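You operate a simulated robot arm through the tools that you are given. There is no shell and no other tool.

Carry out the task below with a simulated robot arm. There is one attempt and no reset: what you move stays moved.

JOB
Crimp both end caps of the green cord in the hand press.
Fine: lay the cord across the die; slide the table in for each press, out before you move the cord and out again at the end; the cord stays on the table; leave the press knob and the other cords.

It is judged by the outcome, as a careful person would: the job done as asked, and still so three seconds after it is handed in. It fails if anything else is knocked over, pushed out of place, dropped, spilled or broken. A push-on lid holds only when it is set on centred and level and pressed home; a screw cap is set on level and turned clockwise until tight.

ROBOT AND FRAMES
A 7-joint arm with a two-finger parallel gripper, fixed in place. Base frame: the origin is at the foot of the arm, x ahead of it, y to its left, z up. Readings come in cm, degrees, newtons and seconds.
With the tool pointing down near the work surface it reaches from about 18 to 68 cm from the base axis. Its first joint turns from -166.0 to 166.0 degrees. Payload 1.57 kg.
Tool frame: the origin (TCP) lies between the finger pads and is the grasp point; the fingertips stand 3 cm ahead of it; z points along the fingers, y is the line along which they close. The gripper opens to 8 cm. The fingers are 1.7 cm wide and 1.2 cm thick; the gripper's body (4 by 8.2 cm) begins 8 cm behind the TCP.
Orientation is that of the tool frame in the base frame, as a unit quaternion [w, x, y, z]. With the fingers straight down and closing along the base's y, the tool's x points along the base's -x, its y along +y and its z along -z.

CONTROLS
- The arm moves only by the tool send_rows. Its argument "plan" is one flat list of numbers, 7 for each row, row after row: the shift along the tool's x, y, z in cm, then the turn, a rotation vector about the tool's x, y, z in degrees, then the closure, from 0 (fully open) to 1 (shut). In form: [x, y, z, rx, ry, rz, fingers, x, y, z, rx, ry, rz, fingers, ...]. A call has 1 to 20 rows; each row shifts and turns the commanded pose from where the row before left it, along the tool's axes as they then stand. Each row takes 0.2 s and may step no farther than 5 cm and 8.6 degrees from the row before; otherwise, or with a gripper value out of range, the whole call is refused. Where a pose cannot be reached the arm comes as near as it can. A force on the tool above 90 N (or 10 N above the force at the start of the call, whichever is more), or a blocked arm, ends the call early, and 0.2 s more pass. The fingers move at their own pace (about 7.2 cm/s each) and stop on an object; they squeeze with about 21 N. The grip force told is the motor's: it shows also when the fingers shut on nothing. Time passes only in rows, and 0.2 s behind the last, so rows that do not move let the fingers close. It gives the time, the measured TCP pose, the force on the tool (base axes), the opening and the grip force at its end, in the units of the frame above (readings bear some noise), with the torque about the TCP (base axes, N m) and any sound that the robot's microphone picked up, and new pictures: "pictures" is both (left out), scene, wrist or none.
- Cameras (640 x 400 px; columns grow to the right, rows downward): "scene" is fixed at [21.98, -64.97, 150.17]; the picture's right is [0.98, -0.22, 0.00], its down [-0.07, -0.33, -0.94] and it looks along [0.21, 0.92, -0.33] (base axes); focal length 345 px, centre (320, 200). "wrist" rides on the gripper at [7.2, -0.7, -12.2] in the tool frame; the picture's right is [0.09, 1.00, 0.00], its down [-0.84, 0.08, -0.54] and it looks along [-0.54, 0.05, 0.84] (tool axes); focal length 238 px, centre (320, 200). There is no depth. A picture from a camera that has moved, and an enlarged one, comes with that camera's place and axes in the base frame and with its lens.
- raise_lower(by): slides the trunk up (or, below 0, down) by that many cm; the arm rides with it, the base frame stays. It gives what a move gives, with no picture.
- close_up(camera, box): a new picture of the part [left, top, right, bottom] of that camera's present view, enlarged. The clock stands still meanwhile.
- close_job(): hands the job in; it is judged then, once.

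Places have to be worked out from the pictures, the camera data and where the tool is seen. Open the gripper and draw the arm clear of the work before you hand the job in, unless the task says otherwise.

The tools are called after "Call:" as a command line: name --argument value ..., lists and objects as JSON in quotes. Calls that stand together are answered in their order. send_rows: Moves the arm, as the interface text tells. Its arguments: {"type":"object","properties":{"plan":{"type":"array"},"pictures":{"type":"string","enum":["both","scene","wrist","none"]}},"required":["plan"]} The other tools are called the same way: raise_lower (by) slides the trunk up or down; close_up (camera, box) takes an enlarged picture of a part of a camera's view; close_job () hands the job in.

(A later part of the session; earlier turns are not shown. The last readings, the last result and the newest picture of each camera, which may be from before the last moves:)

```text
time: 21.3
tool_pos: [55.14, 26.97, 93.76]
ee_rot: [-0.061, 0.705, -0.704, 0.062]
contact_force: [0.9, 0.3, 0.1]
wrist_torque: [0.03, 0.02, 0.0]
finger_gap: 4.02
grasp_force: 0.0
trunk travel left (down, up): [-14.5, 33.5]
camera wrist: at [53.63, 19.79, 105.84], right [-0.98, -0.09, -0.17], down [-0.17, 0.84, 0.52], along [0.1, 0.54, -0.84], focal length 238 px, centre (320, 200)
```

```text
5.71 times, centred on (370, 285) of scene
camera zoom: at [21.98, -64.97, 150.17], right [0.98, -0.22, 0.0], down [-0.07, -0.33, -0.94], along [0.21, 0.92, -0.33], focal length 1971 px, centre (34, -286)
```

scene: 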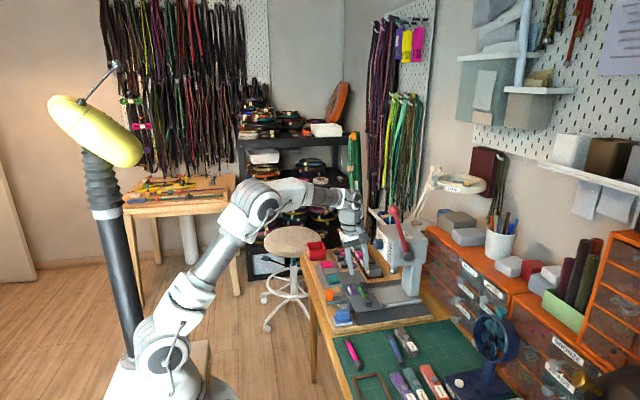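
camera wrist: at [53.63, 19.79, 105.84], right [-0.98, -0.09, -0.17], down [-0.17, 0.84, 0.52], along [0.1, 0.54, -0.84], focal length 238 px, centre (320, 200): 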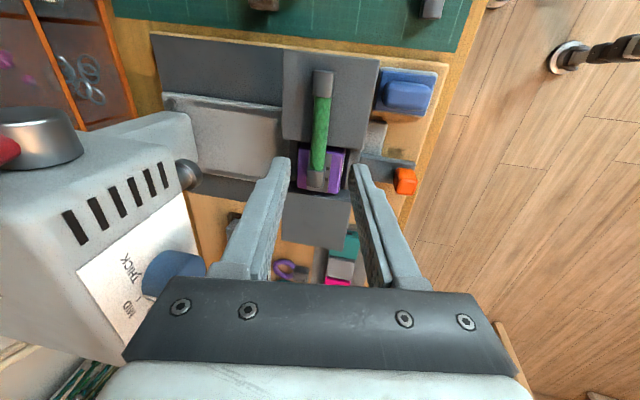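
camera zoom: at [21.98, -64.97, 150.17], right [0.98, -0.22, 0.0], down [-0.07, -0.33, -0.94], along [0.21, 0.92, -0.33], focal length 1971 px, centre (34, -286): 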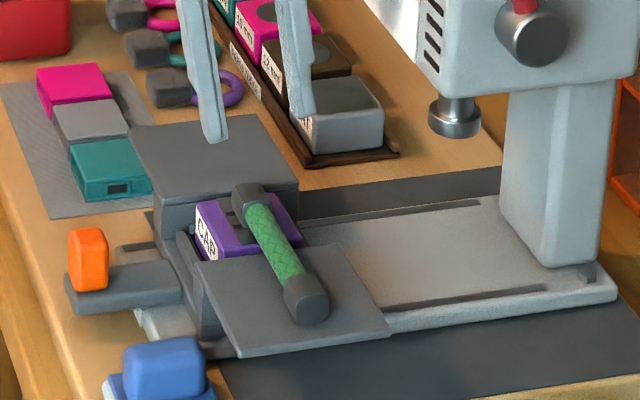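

The cord lies squarely, with one cap over the CAP die. Next I'll back away from the press, turn the gripper back to close along y, and lean it back so I can grip the orange handle and push the table in without reaching the knob.

Call:
send_rows --plan '[-1.25, 2.49, -1.71, 0, 0, 0, 0.4, -1.25, 2.49, -1.71, 0, 0, 0, 0.4, -1.25, 2.49, -1.71, 0, 0, 0, 0.4, -1.25, 2.49, -1.71, 0, 0, 0, 0.4, 0, 0, 0, -5, 0, 0, 0.4, 0, 0, 0, -5, 0, 0, 0.4, 0, 0, 0, 0, 0, 8.5, 0.4, 0, 0, 0, 0, 0, 8.5, 0.4, 0, 0, 0, 0, 0, 8.5, 0.4, 0, 0, 0, 0, 0, 8.5, 0.4, 0, 0, 0, 0, 0, 8.5, 0.4, 0, 0, 0, 0, 0, 8.5, 0.4, 0, 0, 0, 0, 0, 8.5, 0.4, 0, 0, 0, 0, 0, 8.5, 0.4, 0, 0, 0, 0, 0, 8.5, 0.4, 0, 0, 0, 0, 0, 8.5, 0.4, 0, 0, 0, 0, 0, 5, 0.4, 0, 0, 0, 0, -8.5, 0, 0.4, 0, 0, 0, 0, -8.5, 0, 0.4, 0, 0, 0, 0, -8.5, 0, 0.4]'

Call:
close_up --camera "wrist" --box '[220, 60, 420, 260]'

```text
time: 25.5
tool_pos: [44.31, 32.26, 98.77]
ee_rot: [0.221, 0.001, 0.975, 0.0]
contact_force: [0.6, 0.9, 0.3]
wrist_torque: [0.0, 0.02, -0.02]
finger_gap: 4.8
grasp_force: 0.2
trunk travel left (down, up): [-14.5, 33.5]
camera wrist: at [32.49, 31.61, 106.49], right [-0.08, 1.0, -0.04], down [0.52, 0.08, 0.85], along [0.85, 0.05, -0.53], focal length 238 px, centre (320, 200)
```

scene: 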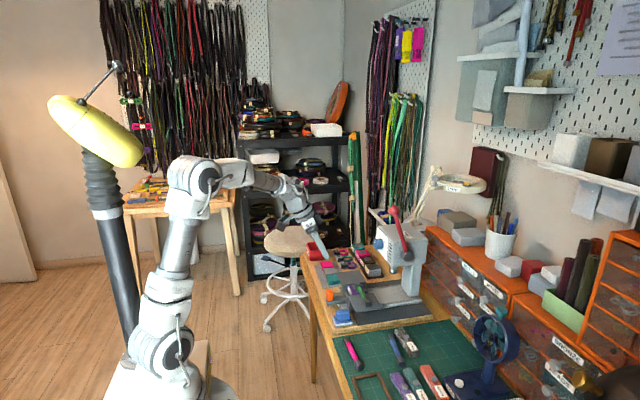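
wrist: 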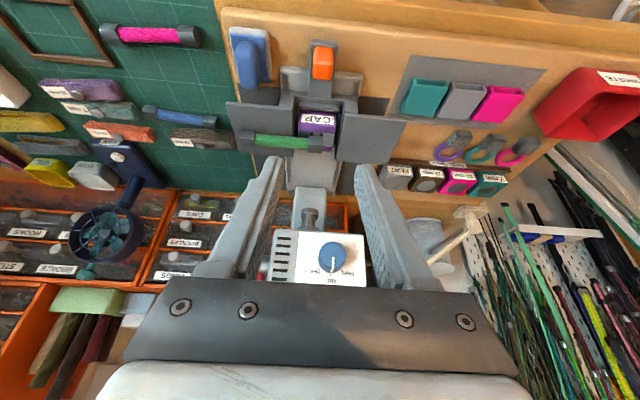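

```text
2.00 times, centred on (320, 160) of wrist
camera zoom: at [32.49, 31.61, 106.49], right [-0.08, 1.0, -0.04], down [0.52, 0.08, 0.85], along [0.85, 0.05, -0.53], focal length 477 px, centre (320, 280)
```

zoom: 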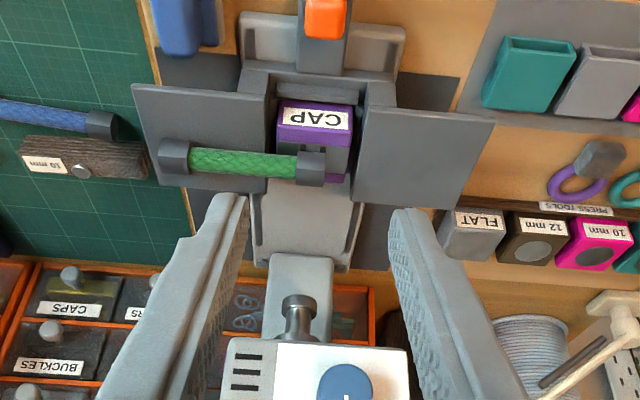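

The cord is parallel to the table and centred on the die. Now I'll descend toward the orange handle (about 46.8, 32.0, 80.5) with the fingers open on either side of it.

Call:
send_rows --plan '[1.06, -0.05, 3.1, 0, 0, 0, 0.4, 1.06, -0.05, 3.1, 0, 0, 0, 0.4, 1.06, -0.05, 3.1, 0, 0, 0, 0.4, 1.06, -0.05, 3.1, 0, 0, 0, 0.4, 0, 0, 0, 0, 0, 0, 0.4]'

Call:
close_up --camera "wrist" --box '[220, 60, 420, 260]'

Call:
close_up --camera "scene" --box '[310, 245, 390, 315]'

```text
time: 26.7
tool_pos: [45.65, 31.66, 85.85]
ee_rot: [0.221, 0.0, 0.975, 0.0]
contact_force: [0.3, -0.6, -0.6]
wrist_torque: [-0.01, 0.02, -0.03]
finger_gap: 4.81
grasp_force: 0.1
trunk travel left (down, up): [-14.5, 33.5]
camera wrist: at [33.92, 31.21, 93.59], right [-0.08, 1.0, -0.04], down [0.52, 0.08, 0.85], along [0.85, 0.05, -0.53], focal length 238 px, centre (320, 200)
```

scene: 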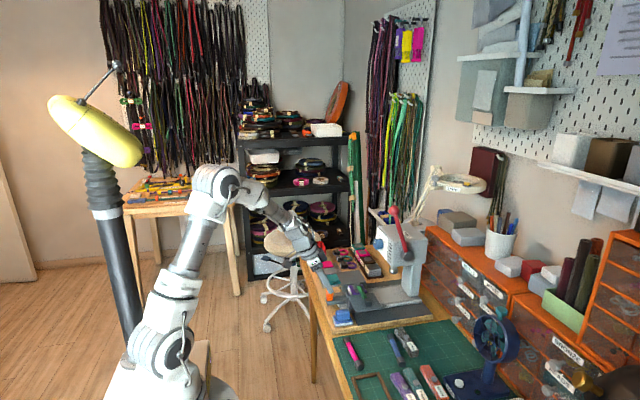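
wrist: 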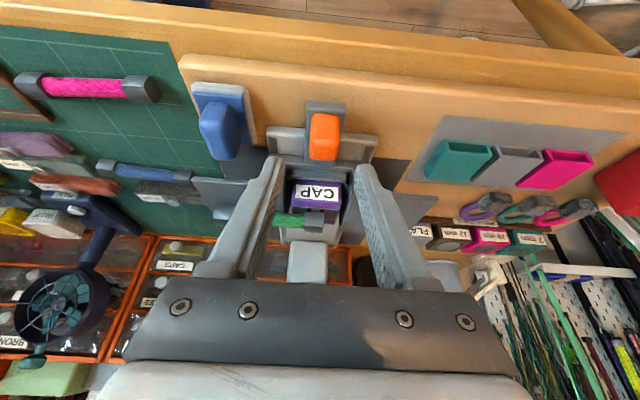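

```text
2.00 times, centred on (320, 160) of wrist
camera zoom: at [33.92, 31.21, 93.59], right [-0.08, 1.0, -0.04], down [0.52, 0.08, 0.85], along [0.85, 0.05, -0.53], focal length 477 px, centre (320, 280)
```

zoom: 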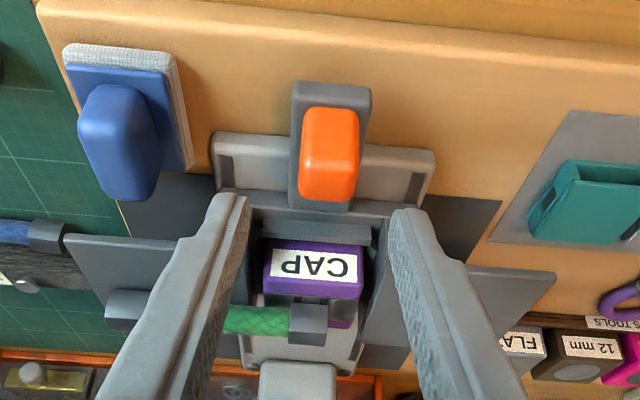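

```text
5.71 times, centred on (350, 280) of scene
camera zoom: at [21.98, -64.97, 150.17], right [0.98, -0.22, 0.0], down [-0.07, -0.33, -0.94], along [0.21, 0.92, -0.33], focal length 1971 px, centre (149, -257)
```

zoom: 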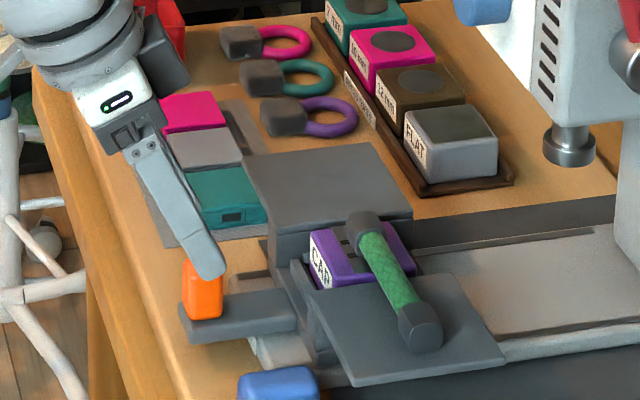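

The handle is about 0.4 cm to the +y side of the finger midline. I'll correct that and go down 3.5 cm around it, then close gently on it.

Call:
send_rows --plan '[0.44, 0.4, 1.08, 0, 0, 0, 0.4, 0.44, 0, 1.08, 0, 0, 0, 0.4, 0.3, 0, 0.75, 0, 0, 0, 0.4, 0.14, 0, 0.33, 0, 0, 0, 0.4, 0, 0, 0, 0, 0, 0, 0.4]'

Call:
close_up --camera "wrist" --box '[240, 100, 400, 260]'

Call:
close_up --camera "scene" --box '[310, 260, 370, 315]'

```text
time: 27.9
tool_pos: [45.9, 32.45, 82.31]
ee_rot: [0.221, 0.001, 0.975, 0.0]
contact_force: [-0.1, 1.3, -0.6]
wrist_torque: [0.0, -0.01, 0.02]
finger_gap: 4.81
grasp_force: 0.0
trunk travel left (down, up): [-14.5, 33.5]
camera wrist: at [34.09, 31.78, 90.03], right [-0.08, 1.0, -0.04], down [0.52, 0.08, 0.85], along [0.85, 0.05, -0.53], focal length 238 px, centre (320, 200)
```

scene: 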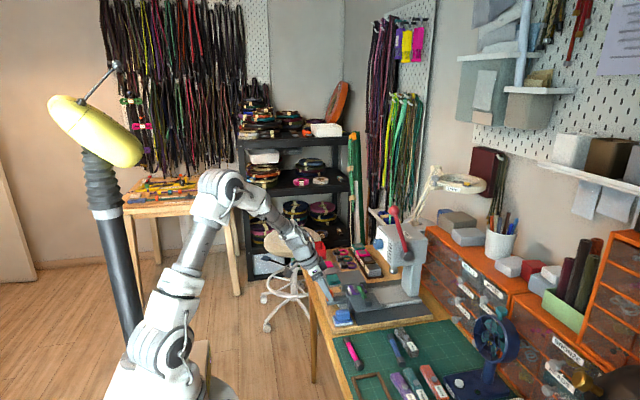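
wrist: 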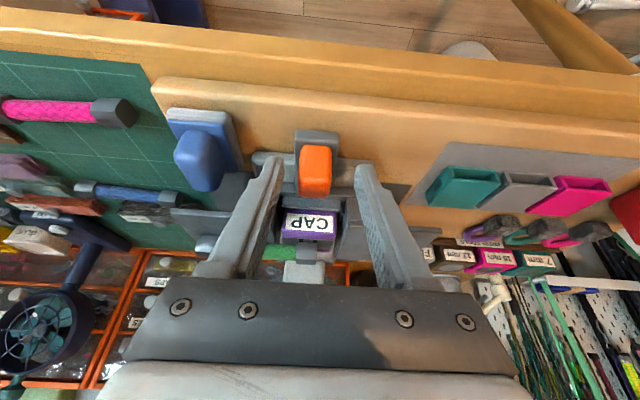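

```text
2.50 times, centred on (320, 180) of wrist
camera zoom: at [34.09, 31.78, 90.03], right [-0.08, 1.0, -0.04], down [0.52, 0.08, 0.85], along [0.85, 0.05, -0.53], focal length 596 px, centre (320, 250)
```

zoom: 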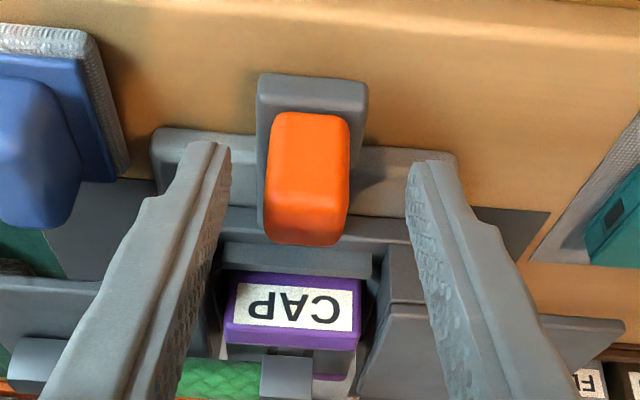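

```text
7.27 times, centred on (340, 288) of scene
camera zoom: at [21.98, -64.97, 150.17], right [0.98, -0.22, 0.0], down [-0.07, -0.33, -0.94], along [0.21, 0.92, -0.33], focal length 2508 px, centre (174, -436)
```

zoom: 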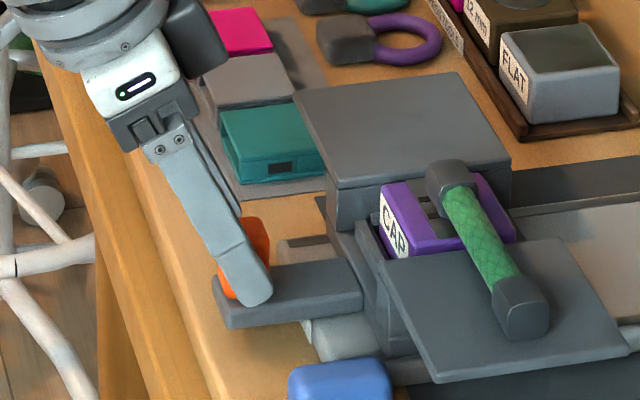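

The handle is about 0.3 cm toward -y from the midline, so I'll shift and close on it.

Call:
send_rows --plan '[0, -0.3, 0, 0, 0, 0, 0.4, 0, 0, 0, 0, 0, 0, 0.55, 0, 0, 0, 0, 0, 0, 0.65, 0, 0, 0, 0, 0, 0, 0.75, 0, 0, 0, 0, 0, 0, 0.85, 0, 0, 0, 0, 0, 0, 1, 0, 0, 0, 0, 0, 0, 1]'

```text
time: 29.5
tool_pos: [46.02, 31.98, 82.23]
ee_rot: [0.221, 0.0, 0.975, 0.0]
contact_force: [0.3, -1.3, 0.0]
wrist_torque: [-0.03, 0.11, 0.03]
finger_gap: 2.2
grasp_force: 34.8
trunk travel left (down, up): [-14.5, 33.5]
camera wrist: at [34.19, 31.43, 90.03], right [-0.08, 1.0, -0.04], down [0.52, 0.08, 0.85], along [0.85, 0.05, -0.53], focal length 238 px, centre (320, 200)
```

scene: 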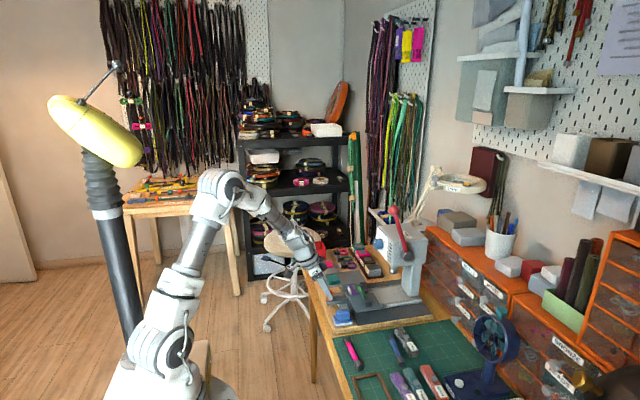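
wrist: 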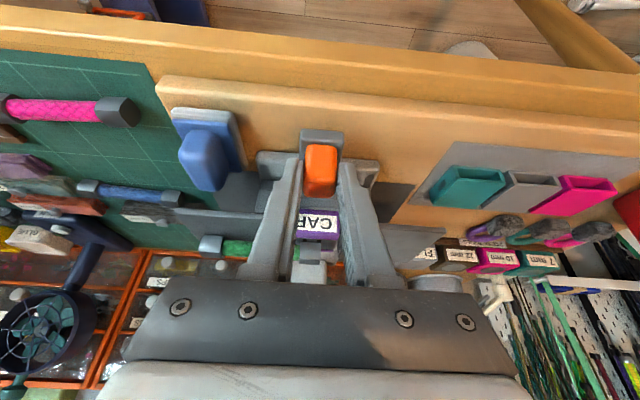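

The handle is held (gap 2.2 cm). I'll push it slowly along +x, a few centimetres first, to confirm it slides freely with the cord.

Call:
send_rows --plan '[-0.27, 0, 0.13, 0, 0, 0, 1, -0.45, 0, 0.215, 0, 0, 0, 1, -0.63, 0, 0.3, 0, 0, 0, 1, -0.63, 0, 0.3, 0, 0, 0, 1, -0.45, 0, 0.215, 0, 0, 0, 1, -0.27, 0, 0.13, 0, 0, 0, 1, 0, 0, 0, 0, 0, 0, 1]'

Call:
close_up --camera "scene" --box '[310, 230, 420, 320]'

```text
time: 31.1
tool_pos: [48.98, 32.03, 82.21]
ee_rot: [0.22, 0.0, 0.975, 0.0]
contact_force: [-1.2, -5.5, 2.5]
wrist_torque: [-0.1, -0.88, 0.05]
finger_gap: 2.19
grasp_force: 35.3
trunk travel left (down, up): [-14.5, 33.5]
camera wrist: at [37.22, 31.42, 90.03], right [-0.08, 1.0, -0.04], down [0.52, 0.08, 0.85], along [0.85, 0.05, -0.53], focal length 238 px, centre (320, 200)
```

scene: 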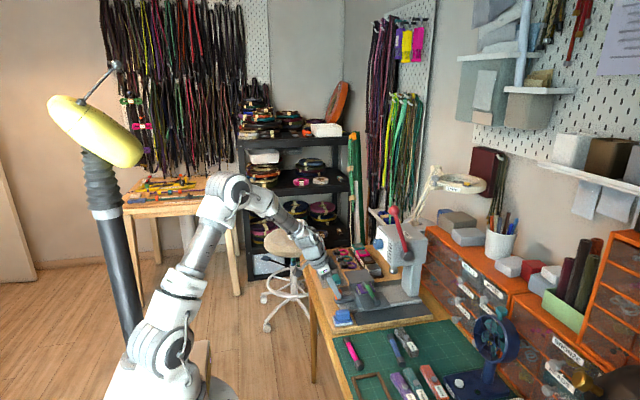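
wrist: 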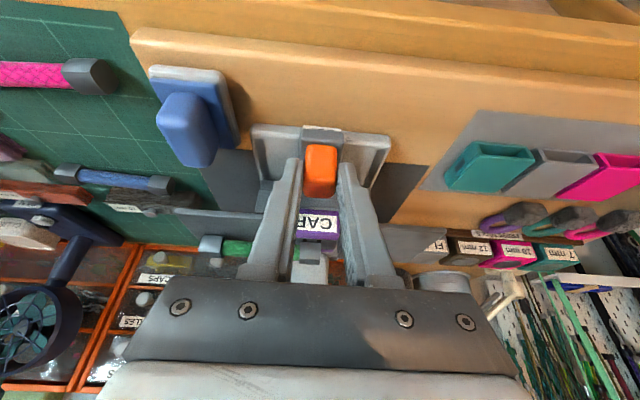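

```text
4.44 times, centred on (365, 275) of scene
camera zoom: at [21.98, -64.97, 150.17], right [0.98, -0.22, 0.0], down [-0.07, -0.33, -0.94], along [0.21, 0.92, -0.33], focal length 1533 px, centre (120, -133)
```

zoom: 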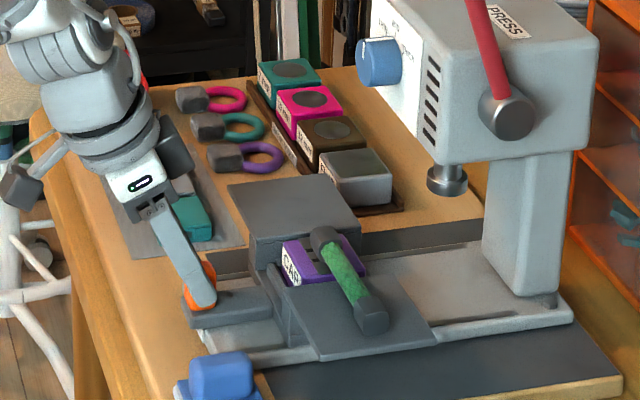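

The table slides freely and the cord rides along; the small side force suggests drifting slightly toward -y. I'll continue about 7.5 cm.

Call:
send_rows --plan '[-0.27, -0.08, 0.13, 0, 0, 0, 1, -0.45, -0.02, 0.215, 0, 0, 0, 1, -0.63, -0.02, 0.3, 0, 0, 0, 1, -0.72, -0.02, 0.344, 0, 0, 0, 1, -0.72, -0.02, 0.344, 0, 0, 0, 1, -0.72, -0.02, 0.344, 0, 0, 0, 1, -0.72, -0.02, 0.344, 0, 0, 0, 1, -0.72, -0.02, 0.344, 0, 0, 0, 1, -0.63, -0.02, 0.3, 0, 0, 0, 1, -0.54, -0.02, 0.258, 0, 0, 0, 1, -0.36, -0.02, 0.172, 0, 0, 0, 1, -0.27, -0.02, 0.13, 0, 0, 0, 1, 0, 0, 0, 0, 0, 0, 1]'

Call:
close_up --camera "scene" --box '[330, 220, 440, 310]'

```text
time: 33.9
tool_pos: [56.48, 31.94, 82.25]
ee_rot: [0.222, 0.0, 0.975, 0.001]
contact_force: [-1.2, 15.2, 3.9]
wrist_torque: [0.2, 0.68, 0.2]
finger_gap: 2.19
grasp_force: 34.3
trunk travel left (down, up): [-14.5, 33.5]
camera wrist: at [44.68, 31.39, 90.01], right [-0.08, 1.0, -0.04], down [0.52, 0.08, 0.85], along [0.85, 0.05, -0.53], focal length 238 px, centre (320, 200)
```

scene: 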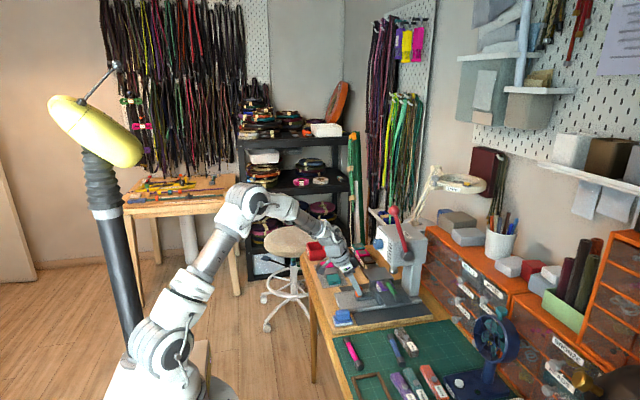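
wrist: 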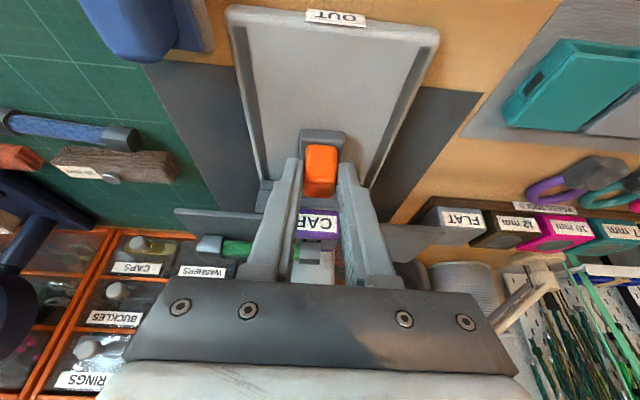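

```text
4.44 times, centred on (385, 265) of scene
camera zoom: at [21.98, -64.97, 150.17], right [0.98, -0.22, 0.0], down [-0.07, -0.33, -0.94], along [0.21, 0.92, -0.33], focal length 1533 px, centre (31, -89)
```

zoom: 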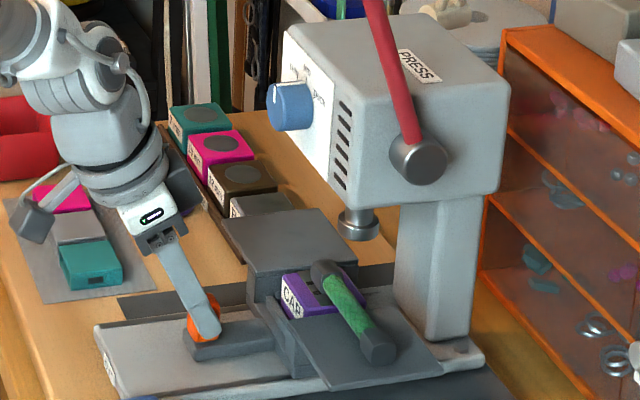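

The side force shows I over-corrected, so I'll shift back 0.2 and push the last stretch in small steps until the stop.

Call:
send_rows --plan '[-0.18, 0.2, 0.086, 0, 0, 0, 1, -0.27, 0, 0.13, 0, 0, 0, 1, -0.27, 0, 0.13, 0, 0, 0, 1, -0.18, 0, 0.086, 0, 0, 0, 1, 0, 0, 0, 0, 0, 0, 1]'

Call:
close_up --camera "scene" --box '[350, 230, 430, 310]'

```text
time: 35.1
tool_pos: [57.44, 31.96, 82.3]
ee_rot: [0.221, 0.001, 0.975, 0.0]
contact_force: [-0.1, 2.6, 9.2]
wrist_torque: [-0.02, 0.52, 0.15]
finger_gap: 2.19
grasp_force: 35.3
trunk travel left (down, up): [-14.5, 33.5]
camera wrist: at [45.66, 31.44, 90.01], right [-0.08, 1.0, -0.04], down [0.52, 0.08, 0.85], along [0.85, 0.05, -0.53], focal length 238 px, centre (320, 200)
```

scene: 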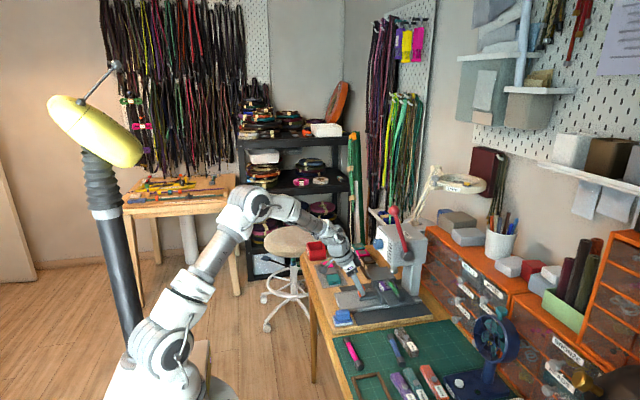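
wrist: 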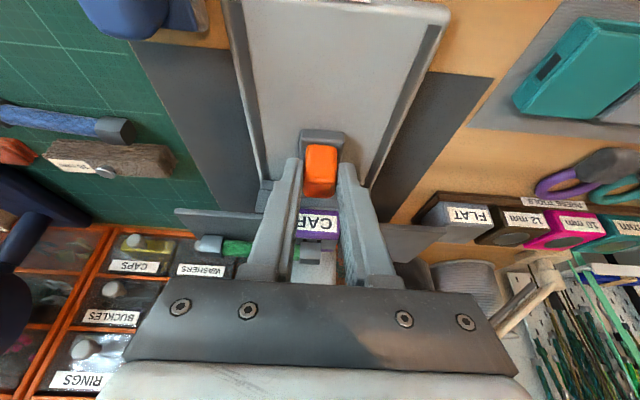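

```text
5.00 times, centred on (390, 270) of scene
camera zoom: at [21.98, -64.97, 150.17], right [0.98, -0.22, 0.0], down [-0.07, -0.33, -0.94], along [0.21, 0.92, -0.33], focal length 1724 px, centre (-30, -150)
```

zoom: 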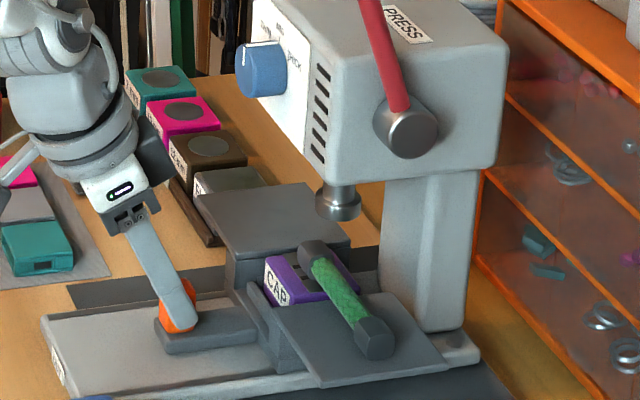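

Still free. I'll keep pushing in small steps until the stop is felt.

Call:
send_rows --plan '[-0.27, 0, 0.13, 0, 0, 0, 1, -0.27, 0, 0.13, 0, 0, 0, 1, -0.27, 0, 0.13, 0, 0, 0, 1, 0, 0, 0, 0, 0, 0, 1]' --pictures "wrist"

Call:
close_up --camera "scene" --box '[350, 230, 430, 310]'

```text
time: 36.1
tool_pos: [58.37, 31.94, 82.16]
ee_rot: [0.221, 0.0, 0.975, -0.001]
contact_force: [-1.0, 1.6, 3.7]
wrist_torque: [-0.09, -0.28, 0.18]
finger_gap: 2.18
grasp_force: 35.3
trunk travel left (down, up): [-14.5, 33.5]
camera wrist: at [46.51, 31.43, 90.03], right [-0.08, 1.0, -0.04], down [0.52, 0.08, 0.85], along [0.85, 0.05, -0.53], focal length 238 px, centre (320, 200)
```

wrist: 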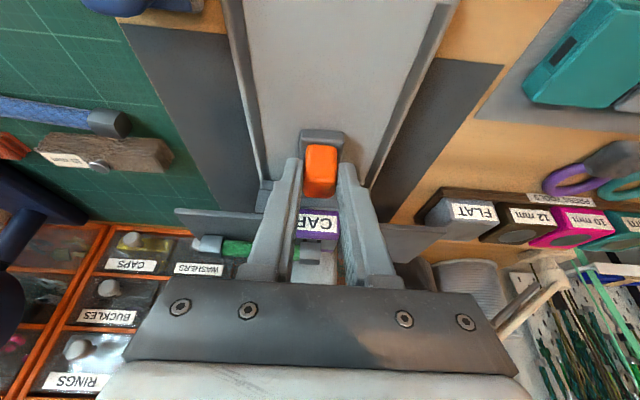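

```text
5.00 times, centred on (390, 270) of scene
camera zoom: at [21.98, -64.97, 150.17], right [0.98, -0.22, 0.0], down [-0.07, -0.33, -0.94], along [0.21, 0.92, -0.33], focal length 1724 px, centre (-30, -150)
```

zoom: 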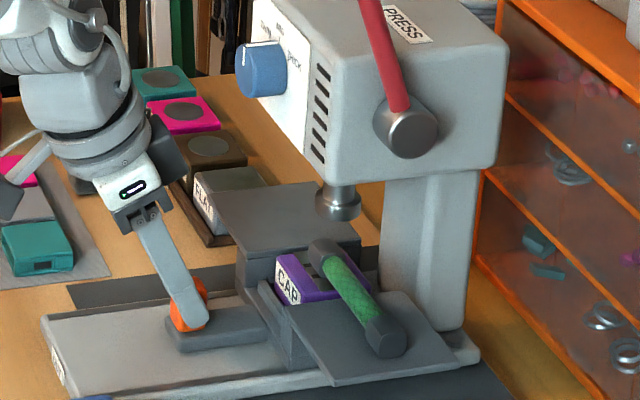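

The die is almost under the ram, about 0.7 cm short. I'll continue in small steps.

Call:
send_rows --plan '[-0.27, 0, 0.13, 0, 0, 0, 1, -0.18, 0, 0.086, 0, 0, 0, 1, -0.18, 0, 0.086, 0, 0, 0, 1, 0, 0, 0, 0, 0, 0, 1]' --pictures "wrist"

Call:
close_up --camera "scene" --box '[350, 230, 430, 310]'

```text
time: 37.1
tool_pos: [58.96, 31.99, 82.25]
ee_rot: [0.22, 0.0, 0.975, 0.0]
contact_force: [-1.2, -0.1, 0.0]
wrist_torque: [0.03, 0.43, 0.0]
finger_gap: 2.18
grasp_force: 35.3
trunk travel left (down, up): [-14.5, 33.5]
camera wrist: at [47.16, 31.43, 90.04], right [-0.08, 1.0, -0.04], down [0.52, 0.08, 0.85], along [0.85, 0.05, -0.53], focal length 238 px, centre (320, 200)
```

wrist: 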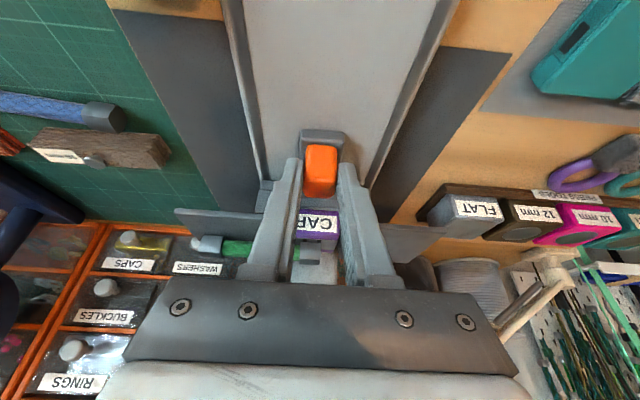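

```text
5.00 times, centred on (390, 270) of scene
camera zoom: at [21.98, -64.97, 150.17], right [0.98, -0.22, 0.0], down [-0.07, -0.33, -0.94], along [0.21, 0.92, -0.33], focal length 1724 px, centre (-30, -150)
```

zoom: 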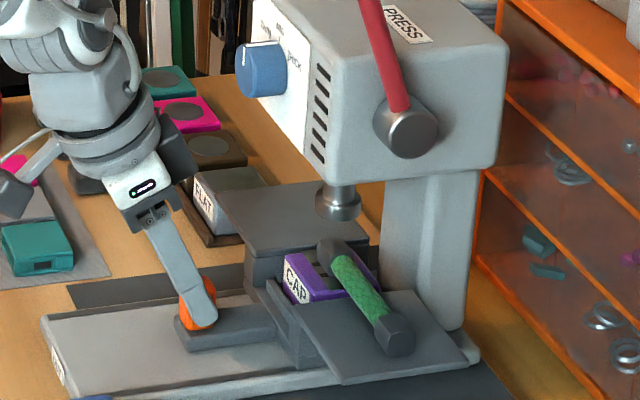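

No stop yet; the cap is now nearly under the ram. I'll keep going in very small steps, watching for the end stop.

Call:
send_rows --plan '[-0.18, 0, 0.086, 0, 0, 0, 1, -0.18, 0, 0.086, 0, 0, 0, 1, -0.18, 0, 0.086, 0, 0, 0, 1, 0, 0, 0, 0, 0, 0, 1]' --pictures "none"

Call:
close_up --camera "scene" --box '[350, 230, 430, 310]'

```text
time: 38.1
tool_pos: [59.32, 31.99, 82.24]
ee_rot: [0.219, 0.0, 0.976, 0.0]
contact_force: [-26.1, -3.7, 0.3]
wrist_torque: [0.25, 0.5, 0.0]
finger_gap: 2.2
grasp_force: 35.5
trunk travel left (down, up): [-14.5, 33.5]
```

```text
5.00 times, centred on (390, 270) of scene
camera zoom: at [21.98, -64.97, 150.17], right [0.98, -0.22, 0.0], down [-0.07, -0.33, -0.94], along [0.21, 0.92, -0.33], focal length 1724 px, centre (-30, -150)
```

zoom: 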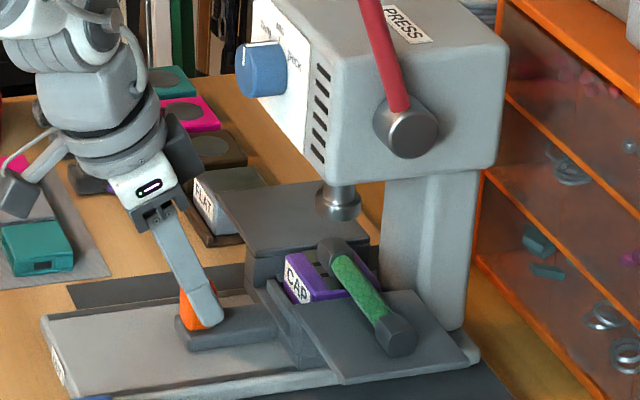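

The stop is reached (26 N), with the table fully in and the cap under the ram. I'll ease off, open, back out along the finger direction and rise to lever height in front of the press.

Call:
send_rows --plan '[0.3, 0, -0.14, 0, 0, 0, 1, 0, 0, 0, 0, 0, 0, 0.6, 0, 0, 0, 0, 0, 0, 0.4, 0, 0, 0, 0, 0, 0, 0.4, 0, 0, -2, 0, 0, 0, 0.4, 0, 0, -4, 0, 0, 0, 0.4, -0.5, -1, -3.93, 0, 0, 0, 0.3, -0.5, -1, -3.93, 0, 0, 0, 0.2, -0.5, -1, -3.93, 0, 0, 0, 0.1, -0.5, -1, -3.93, 0, 0, 0, 0.1, -0.5, -1, -3.93, 0, 0, 0, 0.1, -0.5, -1, -3.93, 0, 0, 0, 0.1, -0.5, -1, -3.93, 0, 0, 0, 0.1, 0, 0, 0, 0, 0, 0, 0.1]'

Call:
close_up --camera "wrist" --box '[220, 80, 420, 280]'

Call:
close_up --camera "scene" --box '[330, 190, 450, 310]'

```text
time: 41.1
tool_pos: [47.53, 24.83, 113.8]
ee_rot: [0.221, -0.001, 0.975, 0.0]
contact_force: [-0.3, -0.9, -0.2]
wrist_torque: [-0.03, -0.01, 0.0]
finger_gap: 7.22
grasp_force: 0.1
trunk travel left (down, up): [-14.5, 33.5]
camera wrist: at [35.83, 24.21, 121.48], right [-0.08, 1.0, -0.04], down [0.52, 0.08, 0.85], along [0.85, 0.05, -0.53], focal length 238 px, centre (320, 200)
```

scene: 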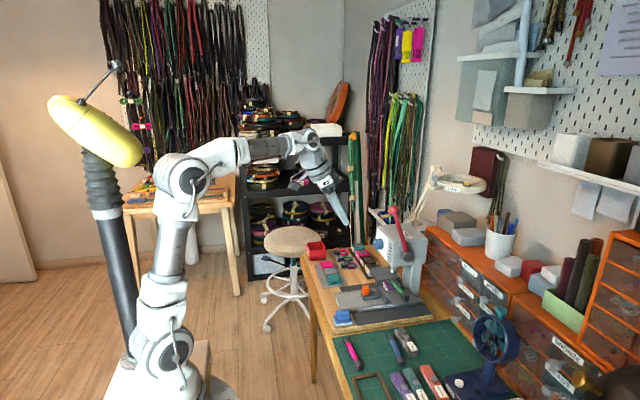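
wrist: 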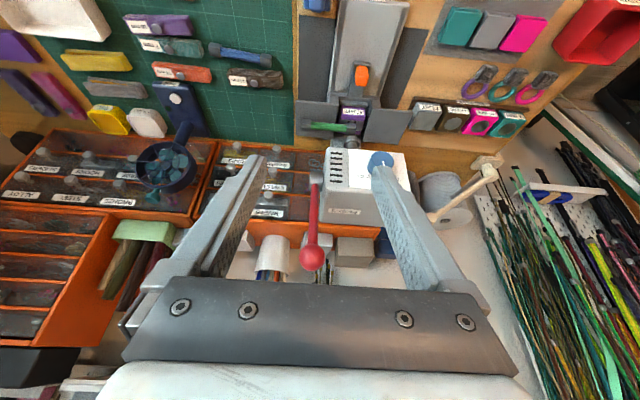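

```text
2.00 times, centred on (320, 180) of wrist
camera zoom: at [35.83, 24.21, 121.48], right [-0.08, 1.0, -0.04], down [0.52, 0.08, 0.85], along [0.85, 0.05, -0.53], focal length 477 px, centre (320, 240)
```

zoom: 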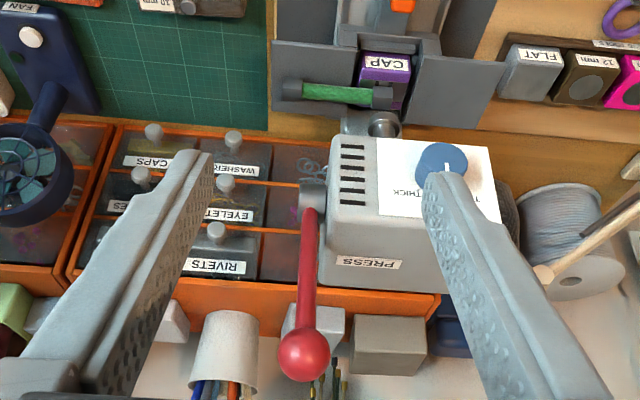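

```text
3.33 times, centred on (390, 250) of scene
camera zoom: at [21.98, -64.97, 150.17], right [0.98, -0.22, 0.0], down [-0.07, -0.33, -0.94], along [0.21, 0.92, -0.33], focal length 1150 px, centre (87, 33)
```

zoom: 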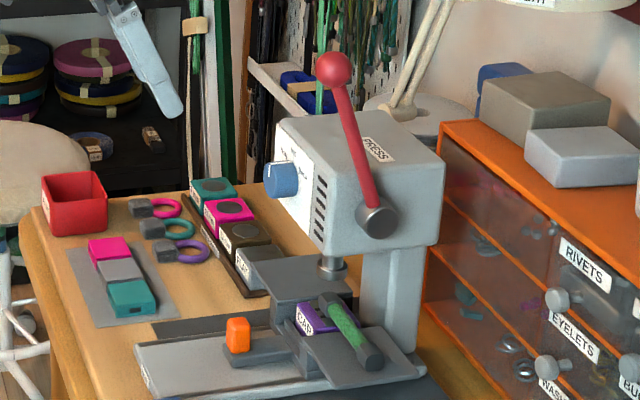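

The table is in and the cord in place. The ball is at about (64.5, 25.1, 112.2), radius 1.6, and the pivot near (70.5, 96). I'll position behind and above the ball along the tool axis and check alignment.

Call:
send_rows --plan '[-3.66, 0.07, -0.19, 0, 0, 0, 0.1, -3.66, 0.07, -0.19, 0, 0, 0, 0.1, -3.66, 0.07, -0.19, 0, 0, 0, 0.1, -3.66, 0.07, -0.19, 0, 0, 0, 0.1, 0, 0, 0, 0, 0, 0, 0.1]'

Call:
close_up --camera "scene" --box '[340, 150, 450, 260]'

```text
time: 42.3
tool_pos: [60.0, 25.0, 120.41]
ee_rot: [0.22, -0.001, 0.975, 0.0]
contact_force: [-0.1, 0.5, 0.0]
wrist_torque: [0.03, -0.01, 0.02]
finger_gap: 7.2
grasp_force: 0.1
out of reach, approached as far as the arm can: row 4
trunk travel left (down, up): [-14.5, 33.5]
camera wrist: at [48.33, 24.47, 128.22], right [-0.08, 1.0, -0.04], down [0.52, 0.08, 0.85], along [0.85, 0.05, -0.53], focal length 238 px, centre (320, 200)
```

scene: 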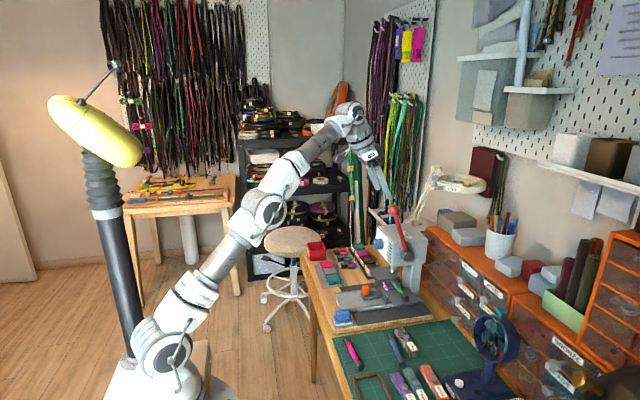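
wrist: 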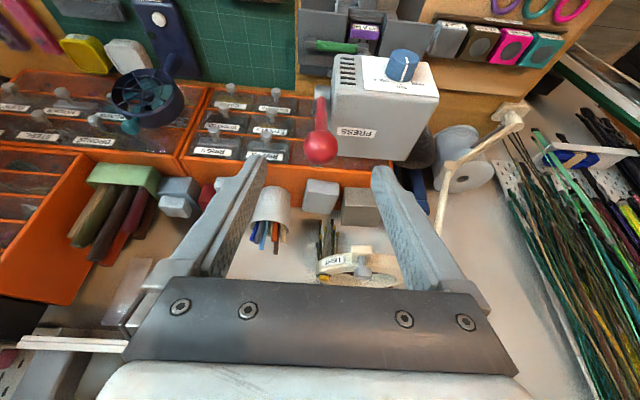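

```text
3.64 times, centred on (395, 205) of scene
camera zoom: at [21.98, -64.97, 150.17], right [0.98, -0.22, 0.0], down [-0.07, -0.33, -0.94], along [0.21, 0.92, -0.33], focal length 1254 px, centre (47, 182)
```

zoom: 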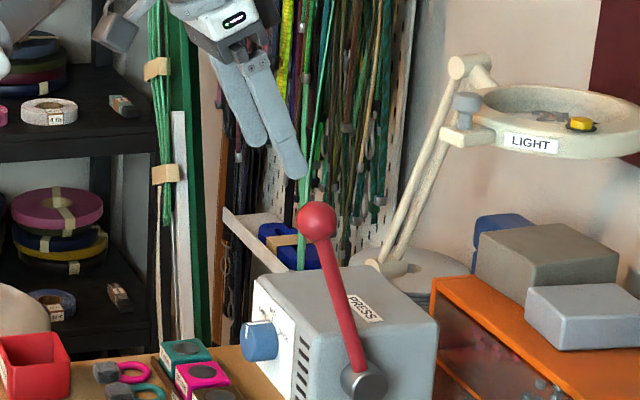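

The arm ran out of reach with the trunk this low. I'll raise the trunk 20 cm, since the arm rides up clear of everything, then come down onto the ball.

Call:
raise_lower --by 20

```text
time: 44.5
tool_pos: [60.04, 25.15, 140.53]
ee_rot: [0.221, 0.0, 0.975, 0.0]
contact_force: [-0.8, 0.7, 0.6]
wrist_torque: [0.03, 0.02, -0.01]
finger_gap: 7.2
grasp_force: 0.0
trunk travel left (down, up): [-34.5, 13.5]
```

Now I'll descend to just above the ball with the fingers open on either side.

Call:
send_rows --plan '[1.333, 0, 3.593, 0, 0, 0, 0.1, 1.333, 0, 3.593, 0, 0, 0, 0.1, 1.333, 0, 3.593, 0, 0, 0, 0.1, 1.333, 0, 3.593, 0, 0, 0, 0.1, 1.333, 0, 3.593, 0, 0, 0, 0.1, 1.333, 0, 3.593, 0, 0, 0, 0.1, 0, 0, 0, 0, 0, 0, 0.1]'

Call:
close_up --camera "scene" --box '[340, 150, 450, 260]'

Call:
close_up --camera "wrist" --box '[220, 80, 420, 280]'

```text
time: 46.1
tool_pos: [62.07, 25.2, 117.48]
ee_rot: [0.221, 0.0, 0.975, 0.0]
contact_force: [0.7, -0.1, -0.1]
wrist_torque: [-0.02, 0.01, -0.02]
finger_gap: 7.19
grasp_force: 0.0
trunk travel left (down, up): [-34.5, 13.5]
camera wrist: at [50.3, 24.62, 125.17], right [-0.08, 1.0, -0.04], down [0.52, 0.08, 0.85], along [0.85, 0.05, -0.53], focal length 238 px, centre (320, 200)
```

scene: 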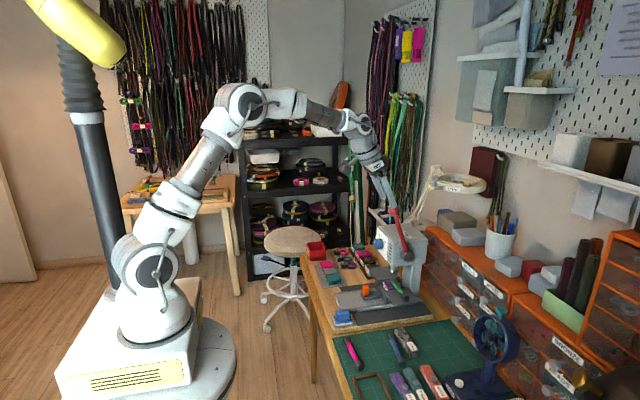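
wrist: 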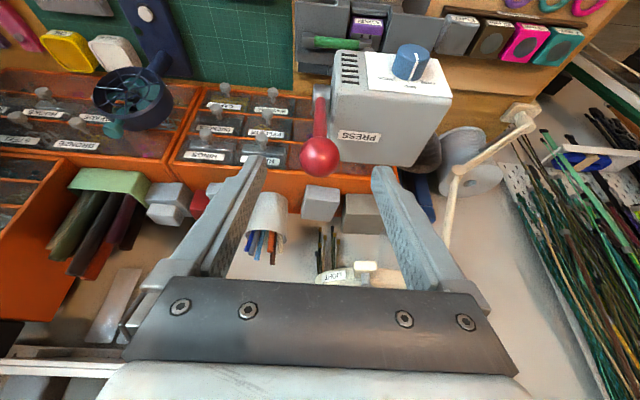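

```text
3.64 times, centred on (395, 205) of scene
camera zoom: at [21.98, -64.97, 150.17], right [0.98, -0.22, 0.0], down [-0.07, -0.33, -0.94], along [0.21, 0.92, -0.33], focal length 1254 px, centre (47, 182)
```

zoom: 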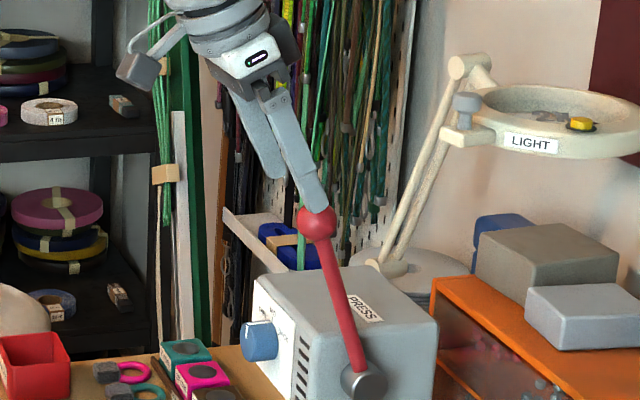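

```text
2.00 times, centred on (320, 180) of wrist
camera zoom: at [50.3, 24.62, 125.17], right [-0.08, 1.0, -0.04], down [0.52, 0.08, 0.85], along [0.85, 0.05, -0.53], focal length 477 px, centre (320, 240)
```

zoom: 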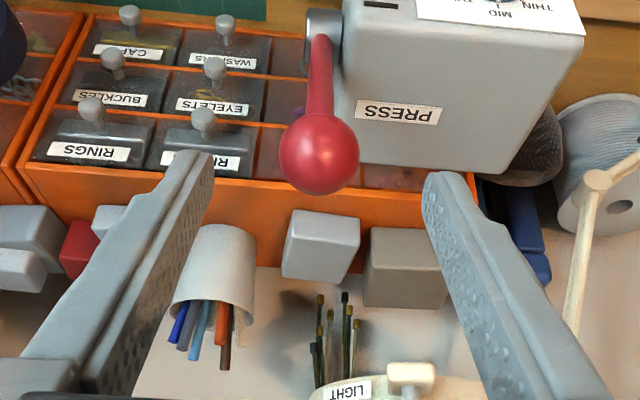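

The ball is centred between the fingers. I'll advance 4.5 cm along the tool axis and close on it.

Call:
send_rows --plan '[0, 0, 1.5, 0, 0, 0, 0.1, 0, 0, 1.5, 0, 0, 0, 0.1, 0, 0, 1.5, 0, 0, 0, 0.1, 0, 0, 0, 0, 0, 0, 0.3, 0, 0, 0, 0, 0, 0, 0.5, 0, 0, 0, 0, 0, 0, 0.7, 0, 0, 0, 0, 0, 0, 1, 0, 0, 0, 0, 0, 0, 1]'

Call:
close_up --camera "scene" --box '[340, 150, 450, 260]'

```text
time: 47.9
tool_pos: [64.24, 25.05, 113.43]
ee_rot: [0.221, 0.0, 0.975, 0.0]
contact_force: [1.9, 7.3, -0.2]
wrist_torque: [0.2, -0.19, 0.14]
finger_gap: 3.32
grasp_force: 41.2
trunk travel left (down, up): [-34.5, 13.5]
camera wrist: at [52.46, 24.59, 121.2], right [-0.08, 1.0, -0.04], down [0.52, 0.08, 0.85], along [0.85, 0.05, -0.53], focal length 238 px, centre (320, 200)
```

scene: 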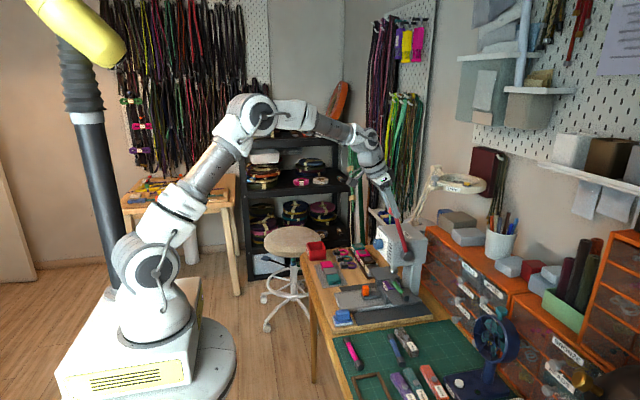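
wrist: 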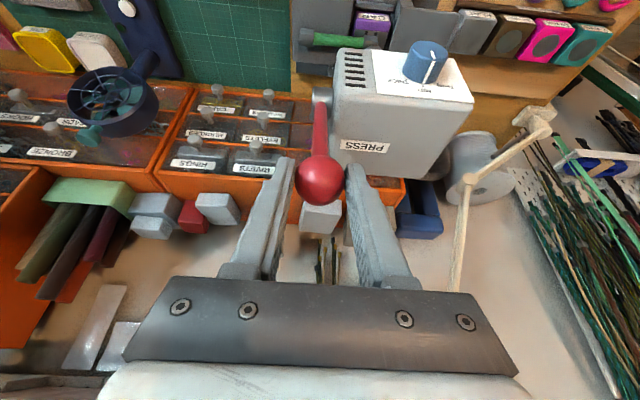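

```text
3.64 times, centred on (395, 205) of scene
camera zoom: at [21.98, -64.97, 150.17], right [0.98, -0.22, 0.0], down [-0.07, -0.33, -0.94], along [0.21, 0.92, -0.33], focal length 1254 px, centre (47, 182)
```

zoom: 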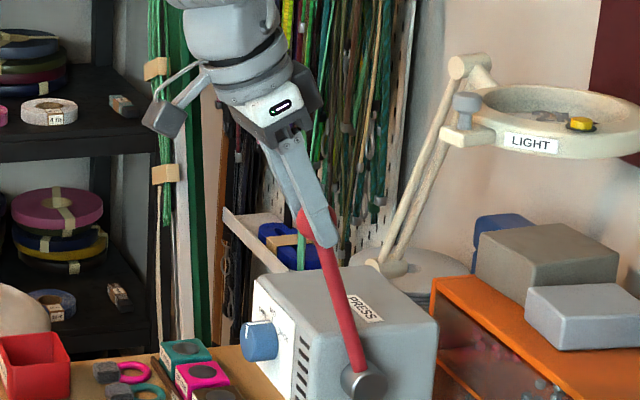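

The ball is gripped (3.32 cm). I'll pull the lever along its arc about the pivot, with a first 15° to check that it moves freely.

Call:
send_rows --plan '[0.735, 0, -0.04, 0, 0, 0, 1, 0.735, 0, -0.04, 0, 0, 0, 1, 0.737, 0, 0.025, 0, 0, 0, 1, 0.737, 0, 0.025, 0, 0, 0, 1, 0.732, 0, 0.094, 0, 0, 0, 1, 0.732, 0, 0.094, 0, 0, 0, 1, 0, 0, 0, 0, 0, 0, 1]' --pictures "scene"

Call:
close_up --camera "scene" --box '[340, 170, 450, 300]'

```text
time: 49.5
tool_pos: [60.11, 25.2, 111.52]
ee_rot: [0.221, -0.001, 0.975, 0.001]
contact_force: [5.9, 13.6, 5.9]
wrist_torque: [0.1, -1.26, 0.24]
finger_gap: 3.31
grasp_force: 41.6
trunk travel left (down, up): [-34.5, 13.5]
```

scene: 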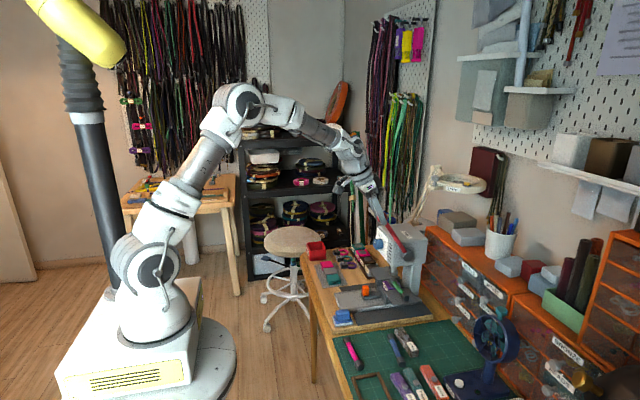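

```text
3.08 times, centred on (395, 235) of scene
camera zoom: at [21.98, -64.97, 150.17], right [0.98, -0.22, 0.0], down [-0.07, -0.33, -0.94], along [0.21, 0.92, -0.33], focal length 1061 px, centre (89, 92)
```

zoom: 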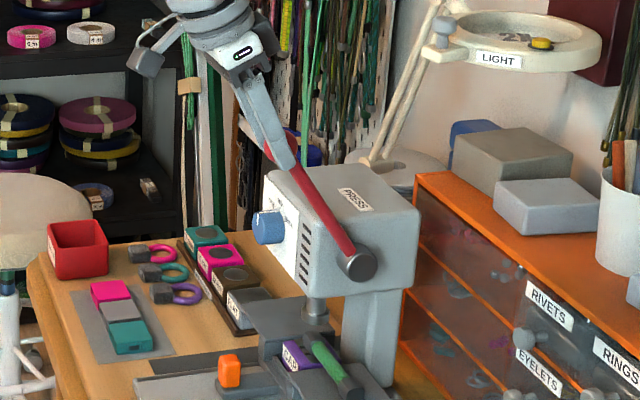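

The lever moves and the ram is lowering. I'll continue along the arc in small steps, with a slight +y correction for the side force.

Call:
send_rows --plan '[0.72, 0.1, 0.15, 0, 0, 0, 1, 0.72, 0.05, 0.15, 0, 0, 0, 1, 0.707, 0, 0.217, 0, 0, 0, 1, 0.707, 0, 0.217, 0, 0, 0, 1, 0.686, 0, 0.276, 0, 0, 0, 1, 0.686, 0, 0.276, 0, 0, 0, 1, 0, 0, 0, 0, 0, 0, 1]' --pictures "none"

Call:
close_up --camera "scene" --box '[340, 170, 450, 300]'

```text
time: 51.1
tool_pos: [56.75, 25.13, 108.37]
ee_rot: [0.22, 0.0, 0.975, 0.0]
contact_force: [6.7, 4.3, 6.2]
wrist_torque: [0.0, -1.0, 0.08]
finger_gap: 3.31
grasp_force: 41.1
trunk travel left (down, up): [-34.5, 13.5]
```

```text
3.08 times, centred on (395, 235) of scene
camera zoom: at [21.98, -64.97, 150.17], right [0.98, -0.22, 0.0], down [-0.07, -0.33, -0.94], along [0.21, 0.92, -0.33], focal length 1061 px, centre (89, 92)
```

zoom: 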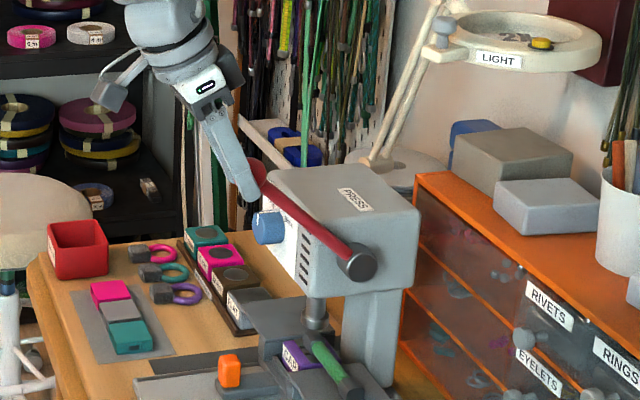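

The force stays low and the ram is approaching the cap. I'll continue to about 65°.

Call:
send_rows --plan '[0.653, 0, 0.336, 0, 0, 0, 1, 0.653, 0, 0.336, 0, 0, 0, 1, 0.628, 0, 0.387, 0, 0, 0, 1, 0.628, 0, 0.387, 0, 0, 0, 1, 0, 0, 0, 0, 0, 0, 1]' --pictures "none"

Call:
close_up --camera "scene" --box '[340, 170, 450, 300]'

```text
time: 52.3
tool_pos: [55.17, 25.07, 106.11]
ee_rot: [0.221, -0.001, 0.975, 0.0]
contact_force: [-0.6, 0.7, 0.6]
wrist_torque: [0.01, -0.02, -0.01]
finger_gap: 0.0
grasp_force: 21.2
trunk travel left (down, up): [-34.5, 13.5]
```

```text
3.08 times, centred on (395, 235) of scene
camera zoom: at [21.98, -64.97, 150.17], right [0.98, -0.22, 0.0], down [-0.07, -0.33, -0.94], along [0.21, 0.92, -0.33], focal length 1061 px, centre (89, 92)
```

zoom: 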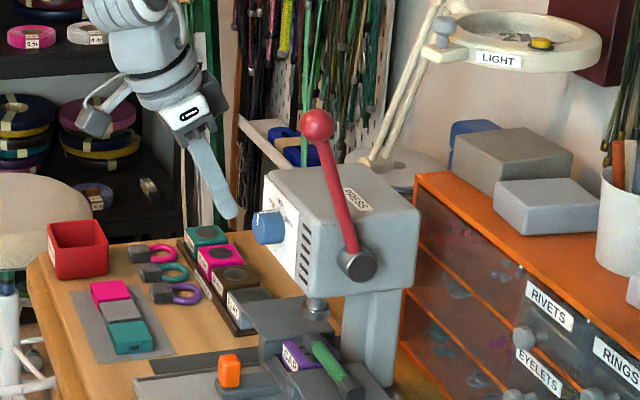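

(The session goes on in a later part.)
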